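You operate a simulated robot arm through the tools that you are given. There is no shell and no other tool. Be economical: measure what you need, move in short steps, check, and stop when the job is done.

The job below is to be done with a simulated robot arm. You get a single attempt, and the scene is never put back.

Task
Fetch the blue jaw and stand it on top of the white capacitor.

It is judged by the outcome, as a careful person would: the job done as asked, and still so three seconds after it is handed in. It fails if anything else is knocked over, pushed out of place, dropped, spilled or broken.

Robot
A 6-joint arm with a two-finger parallel gripper, fixed in place. Base frame: the origin is at the foot of the arm, x ahead of it, y to its left, z up; the work surface is at about z = 76. Readings come in cm, rad, newtons and seconds.
With the tool pointing down near the work surface it reaches from about 26 to 68 cm from the base axis. Its first joint turns from -1.152 to 1.152 rad. Payload 2.9 kg.
Tool frame: the origin (TCP) lies between the finger pads and is the grasp point; the fingertips stand 3 cm ahead of it; z points along the fingers, y is the line along which they close. The gripper opens to 11 cm. The fingers are 2 cm wide and 1 cm thick; the gripper's body (4.8 by 11.2 cm) begins 5.5 cm behind the TCP.
Orientation is that of the tool frame in the base frame, as a unit quaternion [w, x, y, z]. With the fingers straight down and closing along the base's y, the tool's x points along the base's -x, its y along +y and its z along -z.

Tools
- The arm moves only by the tool nudge_tool. Its argument "increments" is a list of rows, each a list of 7 numbers: the shift along the tool's x, y, z in cm, then the turn, a rotation vector about the tool's x, y, z in rad, then the opening, from 0 (shut) to 1 (fully open). In form: [[dx, dy, dz, wx, wy, wz, claw], ...]. A call has 1 to 20 rows; each row is the pose to reach, as a shift and turn from the pose commanded when the call began, along the tool's axes at that moment. Rows are played at 5 a second. More than 5 cm and 0.15 rad between two rows, or a gripper value outside its range, and nothing of the call is played. Where a pose cannot be reached the arm comes as near as it can. A force on the tool above 40 N (or 10 N above the force at the start of the call, whichever is more), or a blocked arm, ends the call early, and 0.2 s more pass. The fingers move at their own pace (about 10.8 cm/s each) and stop on an object; they squeeze with about 35 N. The grip force told is the motor's: it shows also when the fingers shut on nothing. Time passes only in rows, and 0.2 s behind the last, so rows that repeat a pose let the fingers close. The reply holds the time, the measured pose of the TCP, the force on the tool along the base axes, the opening and the grip force, in the units named above and with some noise.
- Cameras (640 x 400 px; columns grow to the right, rows downward): "scene" is fixed at [9.57, 45.33, 138.43]; the picture's right is [-0.51, -0.86, 0.00], its down [-0.49, 0.29, -0.82] and it looks along [0.70, -0.42, -0.57] (base axes); focal length 316 px, centre (320, 200). "wrist" rides on the gripper at [-3.6, 0, -5.7] in the tool frame; the picture's right is [0.00, -1.00, 0.00], its down [0.97, 0.00, -0.24] and it looks along [0.24, 0.00, 0.97] (tool axes); focal length 218 px, centre (320, 200). There is no depth. A picture from a camera that has moved, and an enlarged one, comes with that camera's place and axes in the base frame and with its lens.
- snapshot(camera): a new picture of that camera. No time passes.
- zoom(camera, box): a new picture of the part [left, top, right, bottom] of that camera's present view, enlarged. No time passes.
- job_done(): hands the job in; it is judged then, once.

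Work in short steps. Places have to be worked out from the pictures, the camera data and where the tool is seen: move nearer, look again, correct. Check each grasp and each placing, and mend what went wrong. You have 90 turns and 42 pictures in all, those below and enlarged ones among them. Open the gripper and draw the arm clear of the work before you hand the job in, unless the task says otherwise; then end with one line.

The tools are called after "Emit:" as name(argument=value, ...) on one line, values as JSON. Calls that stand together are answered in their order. nudge_tool: Moves the arm, as the interface text tells. Its arguments: {"type":"object","properties":{"increments":{"type":"array","items":{"type":"array","items":{"type":"number"}}}},"required":["increments"]} The other tools are called the same way: snapshot (camera) takes a picture; zoom (camera, box) takes an enlarged picture of a part of a camera's view; job_done () hands the job in.

At the start:

```text
time_s: 0.0
position: [47.78, 12.53, 101.1]
tcp_rot: [0.0, 0.0, 1.0, 0.0]
contact_force: [0.0, 0.5, 1.1]
grip_width: 11.0
gripper_force: 0.0
```

scene: 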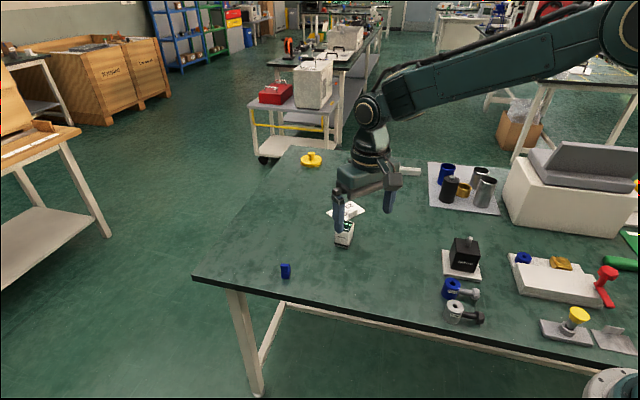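
wrist: 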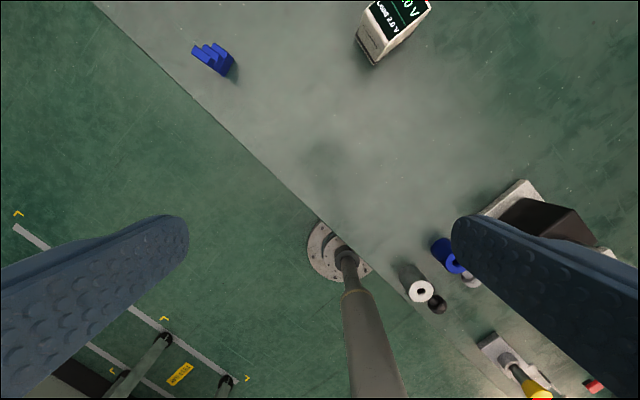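

The blue jaw is near scene pixel (286,271), roughly (62,24), and a white box is near (344,235), roughly (64,4.5). I'll zoom in on both to identify them.

Emit:
zoom(camera="scene", box=[260, 180, 400, 290])

Emit:
zoom(camera="wrist", box=[160, 0, 480, 120])

Emit:
zoom(camera="scene", box=[400, 150, 640, 360])

```text
3.64 times, centred on (330, 235) of scene
camera zoom: at [9.57, 45.33, 138.43], right [-0.51, -0.86, 0.0], down [-0.49, 0.29, -0.82], along [0.7, -0.42, -0.57], focal length 1148 px, centre (284, 73)
```

zoom: 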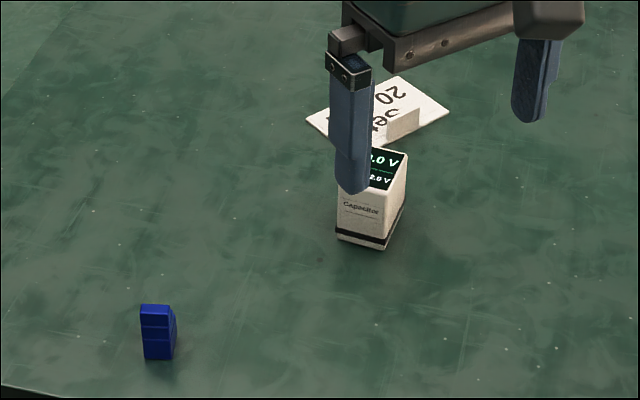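

```text
2.00 times, centred on (320, 60) of wrist
camera zoom: at [51.37, 12.42, 106.82], right [0.0, -1.0, 0.0], down [-0.97, 0.0, 0.24], along [-0.24, 0.0, -0.97], focal length 436 px, centre (320, 480)
```

zoom: 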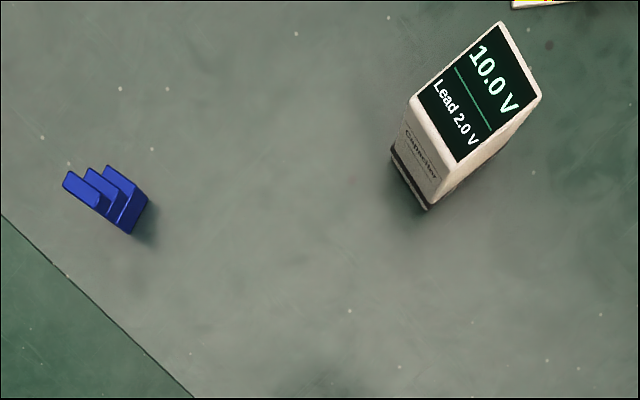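

```text
1.90 times, centred on (520, 255) of scene
camera zoom: at [9.57, 45.33, 138.43], right [-0.51, -0.86, 0.0], down [-0.49, 0.29, -0.82], along [0.7, -0.42, -0.57], focal length 601 px, centre (-61, 95)
```

zoom: 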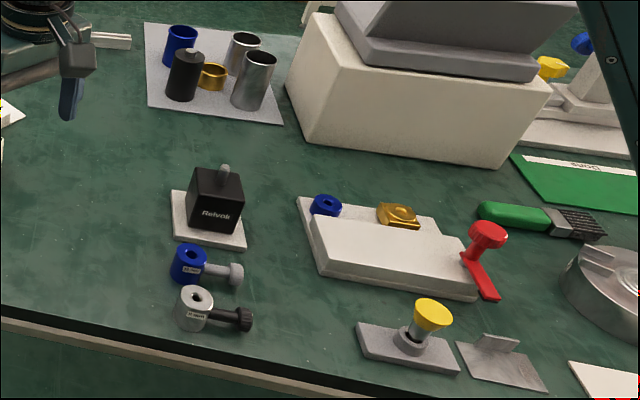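

The jaw is the stepped blue block at about (61.5,24.5). The capacitor is the white box with its top at about z=82.5, centred near (64.2,5). I'll hover over the jaw for a closer look.

Emit:
nudge_tool(increments=[[-3, 3, 1, 0, 0, 0, 1], [-6, 6, 2, 0, 0, 0, 1], [-9, 9, 3, 0, 0, 0, 1], [-12, 11, 5, 0, 0, 0, 1], [-13, 12, 8, 0, 0, 0, 1], [-13, 12, 10, 0, 0, 0, 1], [-13, 12, 10, 0, 0, 0, 1]])

Emit:
snapshot(camera="wrist")

Emit:
zoom(camera="scene", box=[230, 170, 390, 290])

```text
time_s: 1.6
position: [60.71, 24.58, 91.06]
tcp_rot: [0.0, 0.0, 1.0, -0.001]
contact_force: [-0.2, -0.8, 0.0]
grip_width: 10.97
gripper_force: 0.0
```

```text
36 pictures are left
camera wrist: at [64.26, 24.48, 96.8], right [0.0, -1.0, 0.0], down [-0.97, 0.0, 0.24], along [-0.24, 0.0, -0.97], focal length 218 px, centre (320, 200)
```

wrist: 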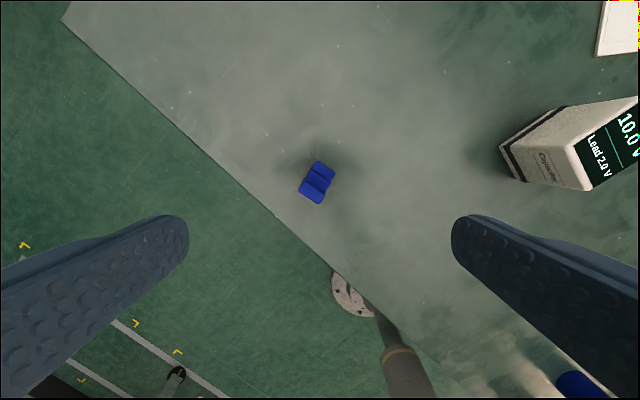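

```text
3.33 times, centred on (310, 230) of scene
camera zoom: at [9.57, 45.33, 138.43], right [-0.51, -0.86, 0.0], down [-0.49, 0.29, -0.82], along [0.7, -0.42, -0.57], focal length 1052 px, centre (353, 100)
```

zoom: 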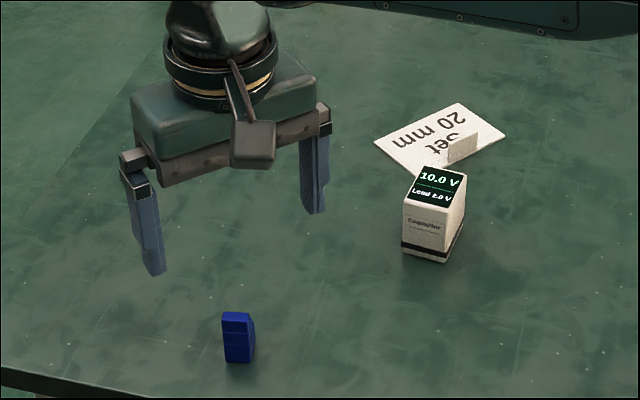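

Zooming on the jaw to get its shape and orientation.

Emit:
zoom(camera="wrist", box=[280, 150, 360, 215])

Emit:
zoom(camera="scene", box=[270, 255, 305, 283])

```text
6.15 times, centred on (320, 182) of wrist
camera zoom: at [64.26, 24.48, 96.8], right [0.0, -1.0, 0.0], down [-0.97, 0.0, 0.24], along [-0.24, 0.0, -0.97], focal length 1343 px, centre (320, 308)
```

zoom: 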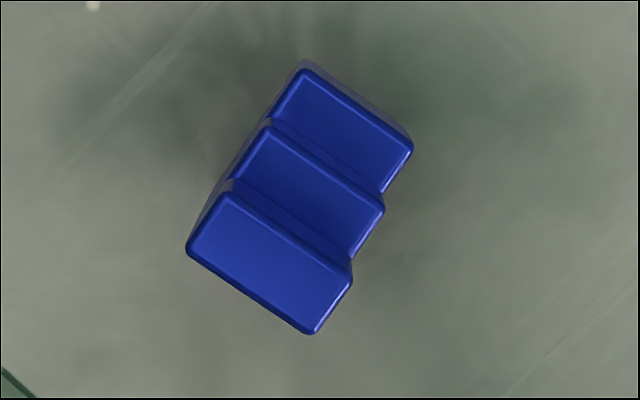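

```text
14.29 times, centred on (288, 269) of scene
camera zoom: at [9.57, 45.33, 138.43], right [-0.51, -0.86, 0.0], down [-0.49, 0.29, -0.82], along [0.7, -0.42, -0.57], focal length 4510 px, centre (784, -786)
```

zoom: 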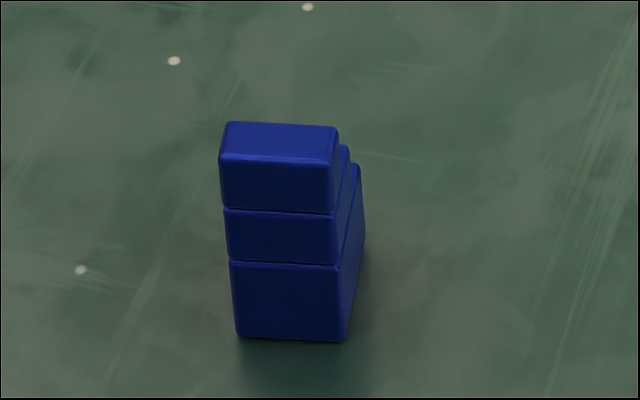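

The jaw is a stepped block about 1.9×2.5 cm and 4.5 cm tall, with its width axis at about 57° from +x. I'll yaw +0.57 about tool z to grip its parallel sides, centre over it, come down partway and check.

Emit:
nudge_tool(increments=[[-0.3, 0, 1, 0, 0, 0.14, 1], [-0.6, 0, 2, 0, 0, 0.28, 0.8], [-0.8, 0, 3, 0, 0, 0.42, 0.6], [-0.8, 0, 4, 0, 0, 0.57, 0.5], [-0.8, 0, 5, 0, 0, 0.57, 0.5], [-0.8, 0, 5, 0, 0, 0.57, 0.5]])

Emit:
snapshot(camera="wrist")

Emit:
zoom(camera="scene", box=[240, 200, 340, 290])

```text
time_s: 3.0
position: [61.7, 24.47, 86.07]
tcp_rot: [-0.001, 0.281, 0.96, 0.001]
contact_force: [0.1, 0.5, 0.6]
grip_width: 5.48
gripper_force: 0.0
```

```text
32 pictures are left
camera wrist: at [64.61, 22.38, 91.83], right [-0.54, -0.84, 0.0], down [-0.82, 0.52, 0.24], along [-0.2, 0.13, -0.97], focal length 218 px, centre (320, 200)
```

wrist: 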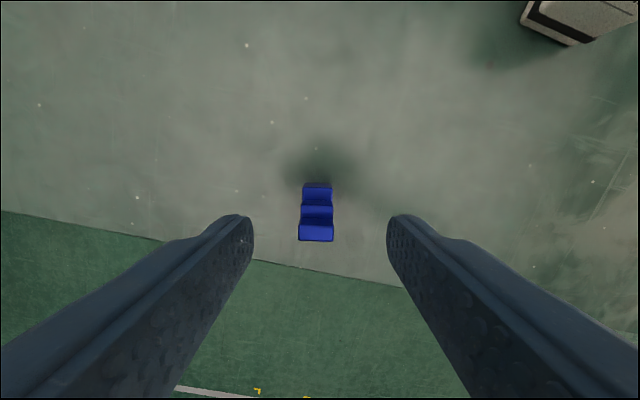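

```text
4.44 times, centred on (290, 245) of scene
camera zoom: at [9.57, 45.33, 138.43], right [-0.51, -0.86, 0.0], down [-0.49, 0.29, -0.82], along [0.7, -0.42, -0.57], focal length 1403 px, centre (453, 0)
```

zoom: 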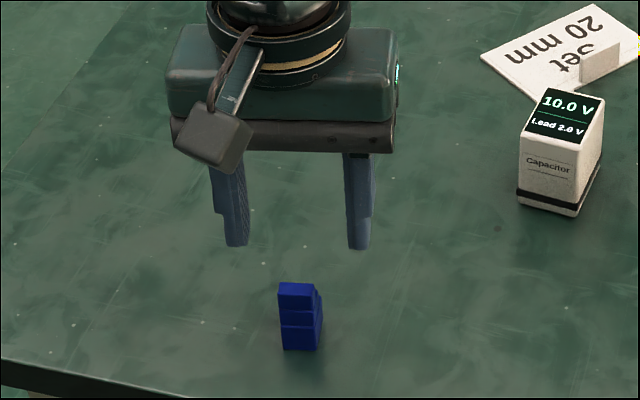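

Alignment looks good, with the jaw about 0.2 cm toward tool +y and its tall part toward +x. I'll descend to z≈79.9, so the tips are about 0.9 above the table, and close.

Emit:
nudge_tool(increments=[[0.3, 0.18, 1.5, 0, 0, 0, 0.5], [0.3, 0.18, 3, 0, 0, 0, 0.5], [0.3, 0.18, 4.5, 0, 0, 0, 0.5], [0.3, 0.18, 5.5, 0, 0, 0, 0.5], [0.3, 0.18, 6.2, 0, 0, 0, 0.5], [0.3, 0.18, 6.2, 0, 0, 0, 0.4], [0.3, 0.18, 6.2, 0, 0, 0, 0.3], [0.3, 0.18, 6.2, 0, 0, 0, 0.22], [0.3, 0.18, 6.2, 0, 0, 0, 0.1], [0.3, 0.18, 6.2, 0, 0, 0, 0.1], [0.3, 0.18, 6.2, 0, 0, 0, 0.1]])

Emit:
snapshot(camera="wrist")

```text
time_s: 5.4
position: [61.56, 24.81, 79.97]
tcp_rot: [0.0, 0.282, 0.959, 0.0]
contact_force: [1.1, 0.2, -0.4]
grip_width: 1.96
gripper_force: 35.2
```

```text
30 pictures are left
camera wrist: at [64.5, 22.79, 85.62], right [-0.54, -0.84, 0.0], down [-0.82, 0.52, 0.24], along [-0.2, 0.13, -0.97], focal length 218 px, centre (320, 200)
```

wrist: 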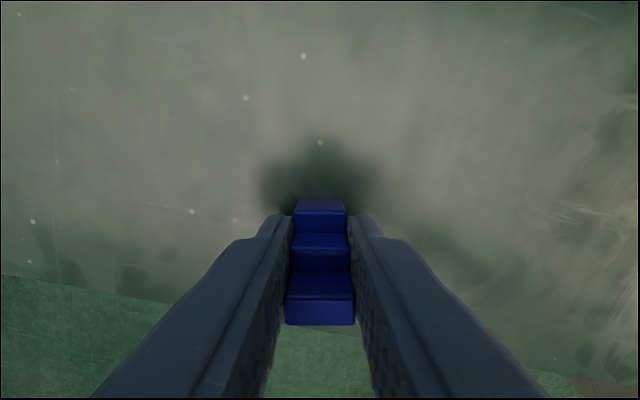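

The grip holds at 1.96 cm and 35 N. I'll lift 10 cm straight up and check.

Emit:
nudge_tool(increments=[[0, 0, -1, 0, 0, 0, 0.1], [0, 0, -3, 0, 0, 0, 0.1], [0, 0, -5, 0, 0, 0, 0.1], [0, 0, -7, 0, 0, 0, 0.1], [0, 0, -9, 0, 0, 0, 0.1], [0, 0, -11, 0, 0, 0, 0.1], [0, 0, -11, 0, 0, 0, 0.1]])

Emit:
snapshot(camera="wrist")

Emit:
zoom(camera="scene", box=[240, 180, 380, 290])

```text
time_s: 7.0
position: [61.46, 24.7, 90.99]
tcp_rot: [-0.001, 0.282, 0.96, 0.0]
contact_force: [0.1, -0.3, -0.8]
grip_width: 1.93
gripper_force: 35.1
```

```text
29 pictures are left
camera wrist: at [64.41, 22.67, 96.69], right [-0.54, -0.84, 0.0], down [-0.82, 0.52, 0.24], along [-0.2, 0.13, -0.97], focal length 218 px, centre (320, 200)
```

wrist: 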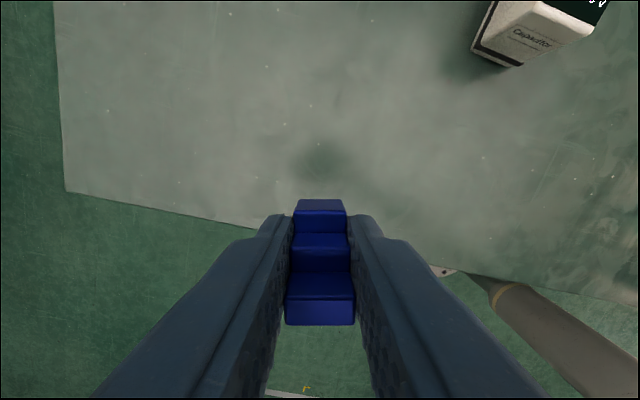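

```text
3.64 times, centred on (310, 235) of scene
camera zoom: at [9.57, 45.33, 138.43], right [-0.51, -0.86, 0.0], down [-0.49, 0.29, -0.82], along [0.7, -0.42, -0.57], focal length 1148 px, centre (356, 73)
```

zoom: 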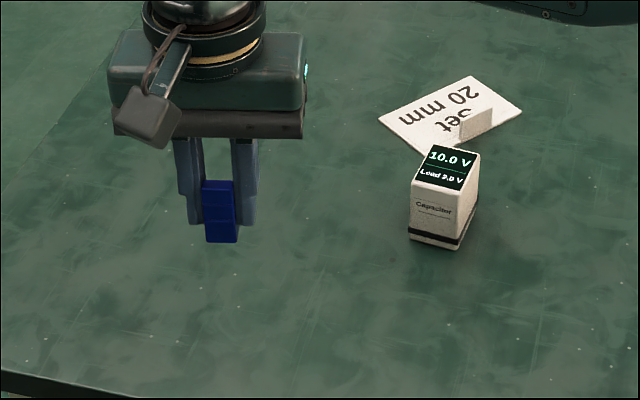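

It's held upright. I'll move to (60,11), short of the capacitor, and yaw +0.33 more so the jaw's length lines up with the capacitor's long side, then look.

Emit:
nudge_tool(increments=[[-1, -2, 0, 0, 0, 0.06, 0.1], [-2, -4, 0, 0, 0, 0.12, 0.1], [-3, -6, 0, 0, 0, 0.18, 0.1], [-4, -8, 0, 0, 0, 0.24, 0.1], [-5, -10, 0, 0, 0, 0.3, 0.1], [-6, -12, 0, 0, 0, 0.33, 0.1], [-6.17, -12.3, 0, 0, 0, 0.33, 0.1], [-6.17, -12.3, 0, 0, 0, 0.33, 0.1]])

Emit:
snapshot(camera="wrist")

```text
time_s: 8.8
position: [60.09, 11.18, 90.78]
tcp_rot: [0.0, 0.435, 0.9, 0.001]
contact_force: [-0.6, 0.2, 0.0]
grip_width: 1.94
gripper_force: 35.0
```

```text
27 pictures are left
camera wrist: at [62.25, 8.19, 96.54], right [-0.78, -0.62, 0.0], down [-0.6, 0.76, 0.24], along [-0.15, 0.19, -0.97], focal length 218 px, centre (320, 200)
```

wrist: 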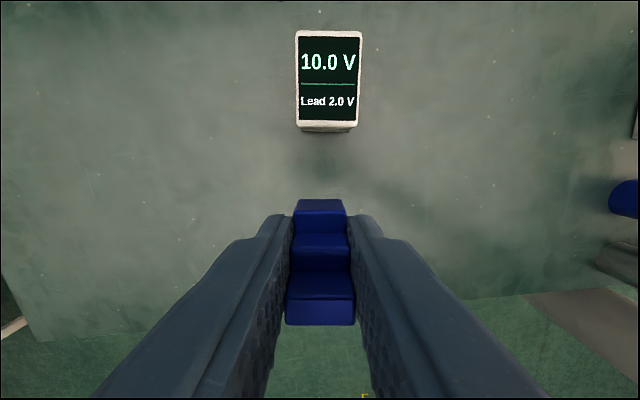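

The jaw is aligned with the capacitor. The top's centre is about 7.3 ahead (tool -x) and 0.45 to tool -y. I'll move above it at the same height and come down a little, then look.

Emit:
nudge_tool(increments=[[-2, -0.2, 0, 0, 0, 0, 0.1], [-4, -0.45, 0, 0, 0, 0, 0.1], [-6, -0.45, 0, 0, 0, 0, 0.1], [-7.2, -0.45, 0, 0, 0, 0, 0.1], [-7.2, -0.45, 1, 0, 0, 0, 0.1], [-7.2, -0.45, 2, 0, 0, 0, 0.1], [-7.2, -0.45, 2.5, 0, 0, 0, 0.1], [-7.2, -0.45, 2.5, 0, 0, 0, 0.1]])

Emit:
snapshot(camera="wrist")

Emit:
zoom(camera="scene", box=[300, 190, 390, 260])

```text
time_s: 10.6
position: [64.13, 5.15, 88.33]
tcp_rot: [0.0, 0.435, 0.9, 0.0]
contact_force: [0.4, 0.1, -0.3]
grip_width: 1.95
gripper_force: 35.1
```

```text
26 pictures are left
camera wrist: at [66.24, 2.28, 94.05], right [-0.78, -0.62, 0.0], down [-0.6, 0.76, 0.24], along [-0.15, 0.19, -0.97], focal length 218 px, centre (320, 200)
```

wrist: 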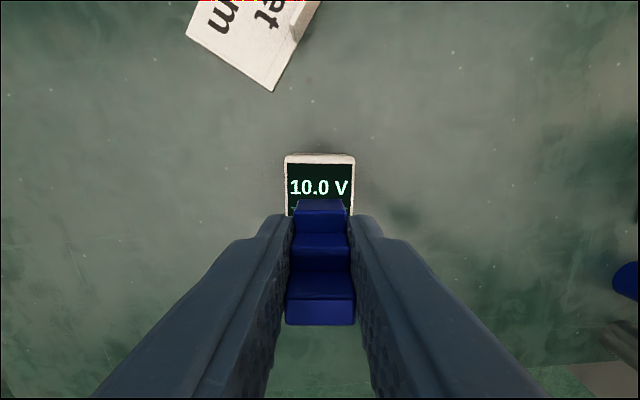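

```text
5.71 times, centred on (345, 225) of scene
camera zoom: at [9.57, 45.33, 138.43], right [-0.51, -0.86, 0.0], down [-0.49, 0.29, -0.82], along [0.7, -0.42, -0.57], focal length 1804 px, centre (177, 57)
```

zoom: 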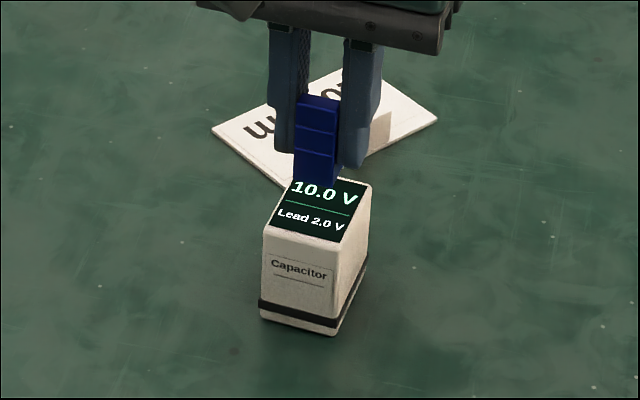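

Laterally it's centred; a shift of -0.3 in tool x would centre it lengthwise. I'll descend slowly by 1.5, watching the force.

Emit:
nudge_tool(increments=[[-0.3, 0, 0.2, 0, 0, 0, 0.1], [-0.3, 0, 0.6, 0, 0, 0, 0.1], [-0.3, 0, 0.9, 0, 0, 0, 0.1], [-0.3, 0, 1.1, 0, 0, 0, 0.1], [-0.3, 0, 1.3, 0, 0, 0, 0.1], [-0.3, 0, 1.4, 0, 0, 0, 0.1], [-0.3, 0, 1.5, 0, 0, 0, 0.1], [-0.3, 0, 1.5, 0, 0, 0, 0.1]])

Emit:
zoom(camera="scene", box=[315, 200, 375, 250])

```text
time_s: 12.4
position: [64.42, 5.08, 86.95]
tcp_rot: [0.0, 0.436, 0.9, 0.0]
contact_force: [-0.1, 0.2, -0.1]
grip_width: 1.94
gripper_force: 34.9
```

```text
8.00 times, centred on (345, 225) of scene
camera zoom: at [9.57, 45.33, 138.43], right [-0.51, -0.86, 0.0], down [-0.49, 0.29, -0.82], along [0.7, -0.42, -0.57], focal length 2526 px, centre (120, 0)
```

zoom: 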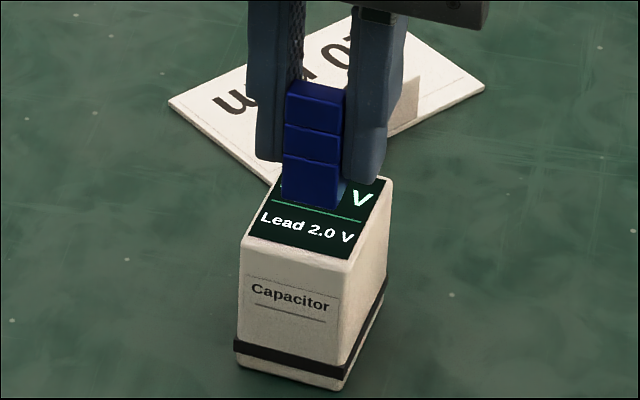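

There's no contact yet, so I'll carry on down another 0.5 in fine steps.

Emit:
nudge_tool(increments=[[0, 0, 0.1, 0, 0, 0, 0.1], [0, 0, 0.2, 0, 0, 0, 0.1], [0, 0, 0.3, 0, 0, 0, 0.1], [0, 0, 0.4, 0, 0, 0, 0.1], [0, 0, 0.5, 0, 0, 0, 0.1], [0, 0, 0.5, 0, 0, 0, 0.1]])

Emit:
zoom(camera="scene", box=[315, 200, 375, 250])

```text
time_s: 13.8
position: [64.47, 5.01, 86.44]
tcp_rot: [0.0, 0.435, 0.9, 0.0]
contact_force: [0.5, 0.4, -0.9]
grip_width: 1.96
gripper_force: 35.0
```

```text
8.00 times, centred on (345, 225) of scene
camera zoom: at [9.57, 45.33, 138.43], right [-0.51, -0.86, 0.0], down [-0.49, 0.29, -0.82], along [0.7, -0.42, -0.57], focal length 2526 px, centre (120, 0)
```

zoom: 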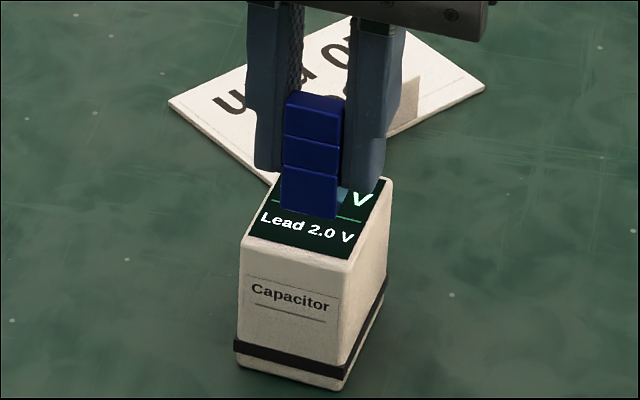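

By the picture the capacitor's top is at about 81.9 and the jaw's bottom at about 82.47. Still no contact, so I'll go down another 0.4.

Emit:
nudge_tool(increments=[[0, 0, 0.1, 0, 0, 0, 0.1], [0, 0, 0.2, 0, 0, 0, 0.1], [0, 0, 0.3, 0, 0, 0, 0.1], [0, 0, 0.4, 0, 0, 0, 0.1], [0, 0, 0.4, 0, 0, 0, 0.1]])

```text
time_s: 15.0
position: [64.43, 4.97, 86.09]
tcp_rot: [0.0, 0.435, 0.9, 0.001]
contact_force: [0.3, 0.9, -0.4]
grip_width: 1.93
gripper_force: 34.9
```

Still no force. I'll take another 0.2 in 0.05 steps.

Emit:
nudge_tool(increments=[[0, 0, 0.05, 0, 0, 0, 0.1], [0, 0, 0.1, 0, 0, 0, 0.1], [0, 0, 0.15, 0, 0, 0, 0.1], [0, 0, 0.2, 0, 0, 0, 0.1], [0, 0, 0.2, 0, 0, 0, 0.1]])

Emit:
zoom(camera="scene", box=[315, 200, 375, 250])

```text
time_s: 16.2
position: [64.33, 5.06, 85.75]
tcp_rot: [0.0, 0.435, 0.9, -0.001]
contact_force: [-0.2, -0.1, 1.5]
grip_width: 1.95
gripper_force: 35.2
```

```text
8.00 times, centred on (345, 225) of scene
camera zoom: at [9.57, 45.33, 138.43], right [-0.51, -0.86, 0.0], down [-0.49, 0.29, -0.82], along [0.7, -0.42, -0.57], focal length 2526 px, centre (120, 0)
```

zoom: 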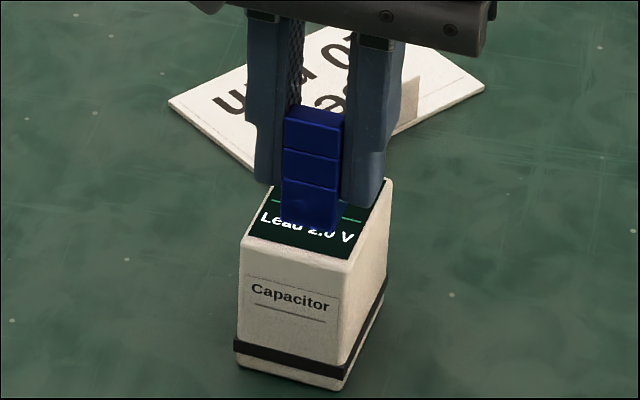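

There's a possible hint of contact (fz 1.5). I'll go down another 0.15 and read the force.

Emit:
nudge_tool(increments=[[0, 0, 0.05, 0, 0, 0, 0.1], [0, 0, 0.1, 0, 0, 0, 0.1], [0, 0, 0.15, 0, 0, 0, 0.1], [0, 0, 0.15, 0, 0, 0, 0.1]])

```text
time_s: 17.2
position: [64.5, 4.98, 85.85]
tcp_rot: [0.001, 0.435, 0.9, 0.001]
contact_force: [0.0, -2.8, 12.4]
grip_width: 1.97
gripper_force: 35.3
```

Contact is firm at 12 N. I'll ease up 0.1 to shed the load and then open slowly.

Emit:
nudge_tool(increments=[[0, 0, -0.1, 0, 0, 0, 0.1], [0, 0, -0.1, 0, 0, 0, 0.1], [0, 0, -0.1, 0, 0, 0, 0.19], [0, 0, -0.1, 0, 0, 0, 0.22], [0, 0, -0.1, 0, 0, 0, 0.27], [0, 0, -0.1, 0, 0, 0, 0.33], [0, 0, -0.1, 0, 0, 0, 0.4], [0, 0, -0.1, 0, 0, 0, 0.4]])

Emit:
zoom(camera="scene", box=[315, 200, 375, 250])

Emit:
snapshot(camera="wrist")

```text
time_s: 19.0
position: [64.32, 4.99, 85.81]
tcp_rot: [0.001, 0.436, 0.9, 0.001]
contact_force: [-0.5, 0.9, -0.5]
grip_width: 4.41
gripper_force: 0.1
```

```text
8.00 times, centred on (345, 225) of scene
camera zoom: at [9.57, 45.33, 138.43], right [-0.51, -0.86, 0.0], down [-0.49, 0.29, -0.82], along [0.7, -0.42, -0.57], focal length 2526 px, centre (120, 0)
```

zoom: 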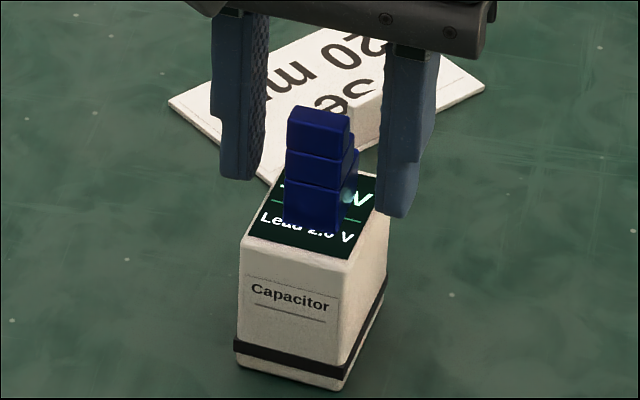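

```text
20 pictures are left
camera wrist: at [66.53, 2.08, 91.46], right [-0.78, -0.62, 0.0], down [-0.6, 0.76, 0.24], along [-0.15, 0.19, -0.97], focal length 218 px, centre (320, 200)
```

wrist: 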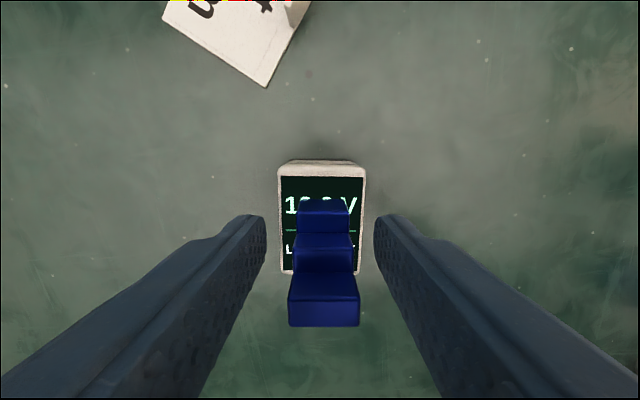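

The jaw stands free on the capacitor and both fingers are clear. I'll draw straight up and then back.

Emit:
nudge_tool(increments=[[0, 0, -0.8, 0, 0, 0, 0.45], [0, 0, -2.5, 0, 0, 0, 0.5], [0, 0, -5, 0, 0, 0, 0.5], [0, 0, -8, 0, 0, 0, 0.5], [0, 0, -10, 0, 0, 0, 0.5], [3, 0, -11, 0, 0, 0, 0.5], [7, 0, -11, 0, 0, 0, 0.5], [11, 0, -11, 0, 0, 0, 0.5], [11, 0, -11, 0, 0, 0, 0.5]])

Emit:
snapshot(camera="scene")

Emit:
zoom(camera="scene", box=[315, 200, 375, 250])

```text
time_s: 21.0
position: [57.57, 13.51, 96.62]
tcp_rot: [0.0, 0.435, 0.9, 0.001]
contact_force: [-0.2, -0.3, 0.0]
grip_width: 5.5
gripper_force: 0.1
```

```text
19 pictures are left
```

scene: 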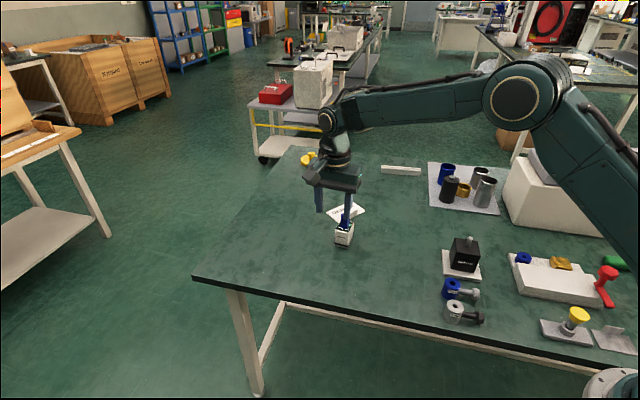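

```text
8.00 times, centred on (345, 225) of scene
camera zoom: at [9.56, 45.33, 138.43], right [-0.51, -0.86, 0.0], down [-0.49, 0.29, -0.82], along [0.7, -0.42, -0.57], focal length 2526 px, centre (120, 0)
```

zoom: 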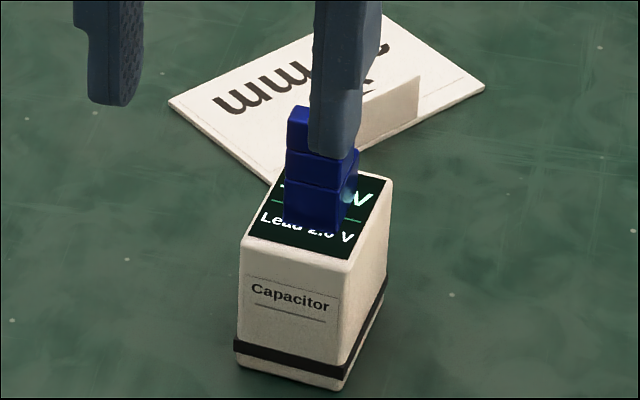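

The jaw stands steady on the capacitor, nothing else has moved and the arm is clear, so I'm handing in.

Emit:
job_done()

```text
The job is handed in.
```

The blue jaw is standing upright on top of the white capacitor; the gripper is open and drawn clear, and the last picture showed nothing else disturbed.
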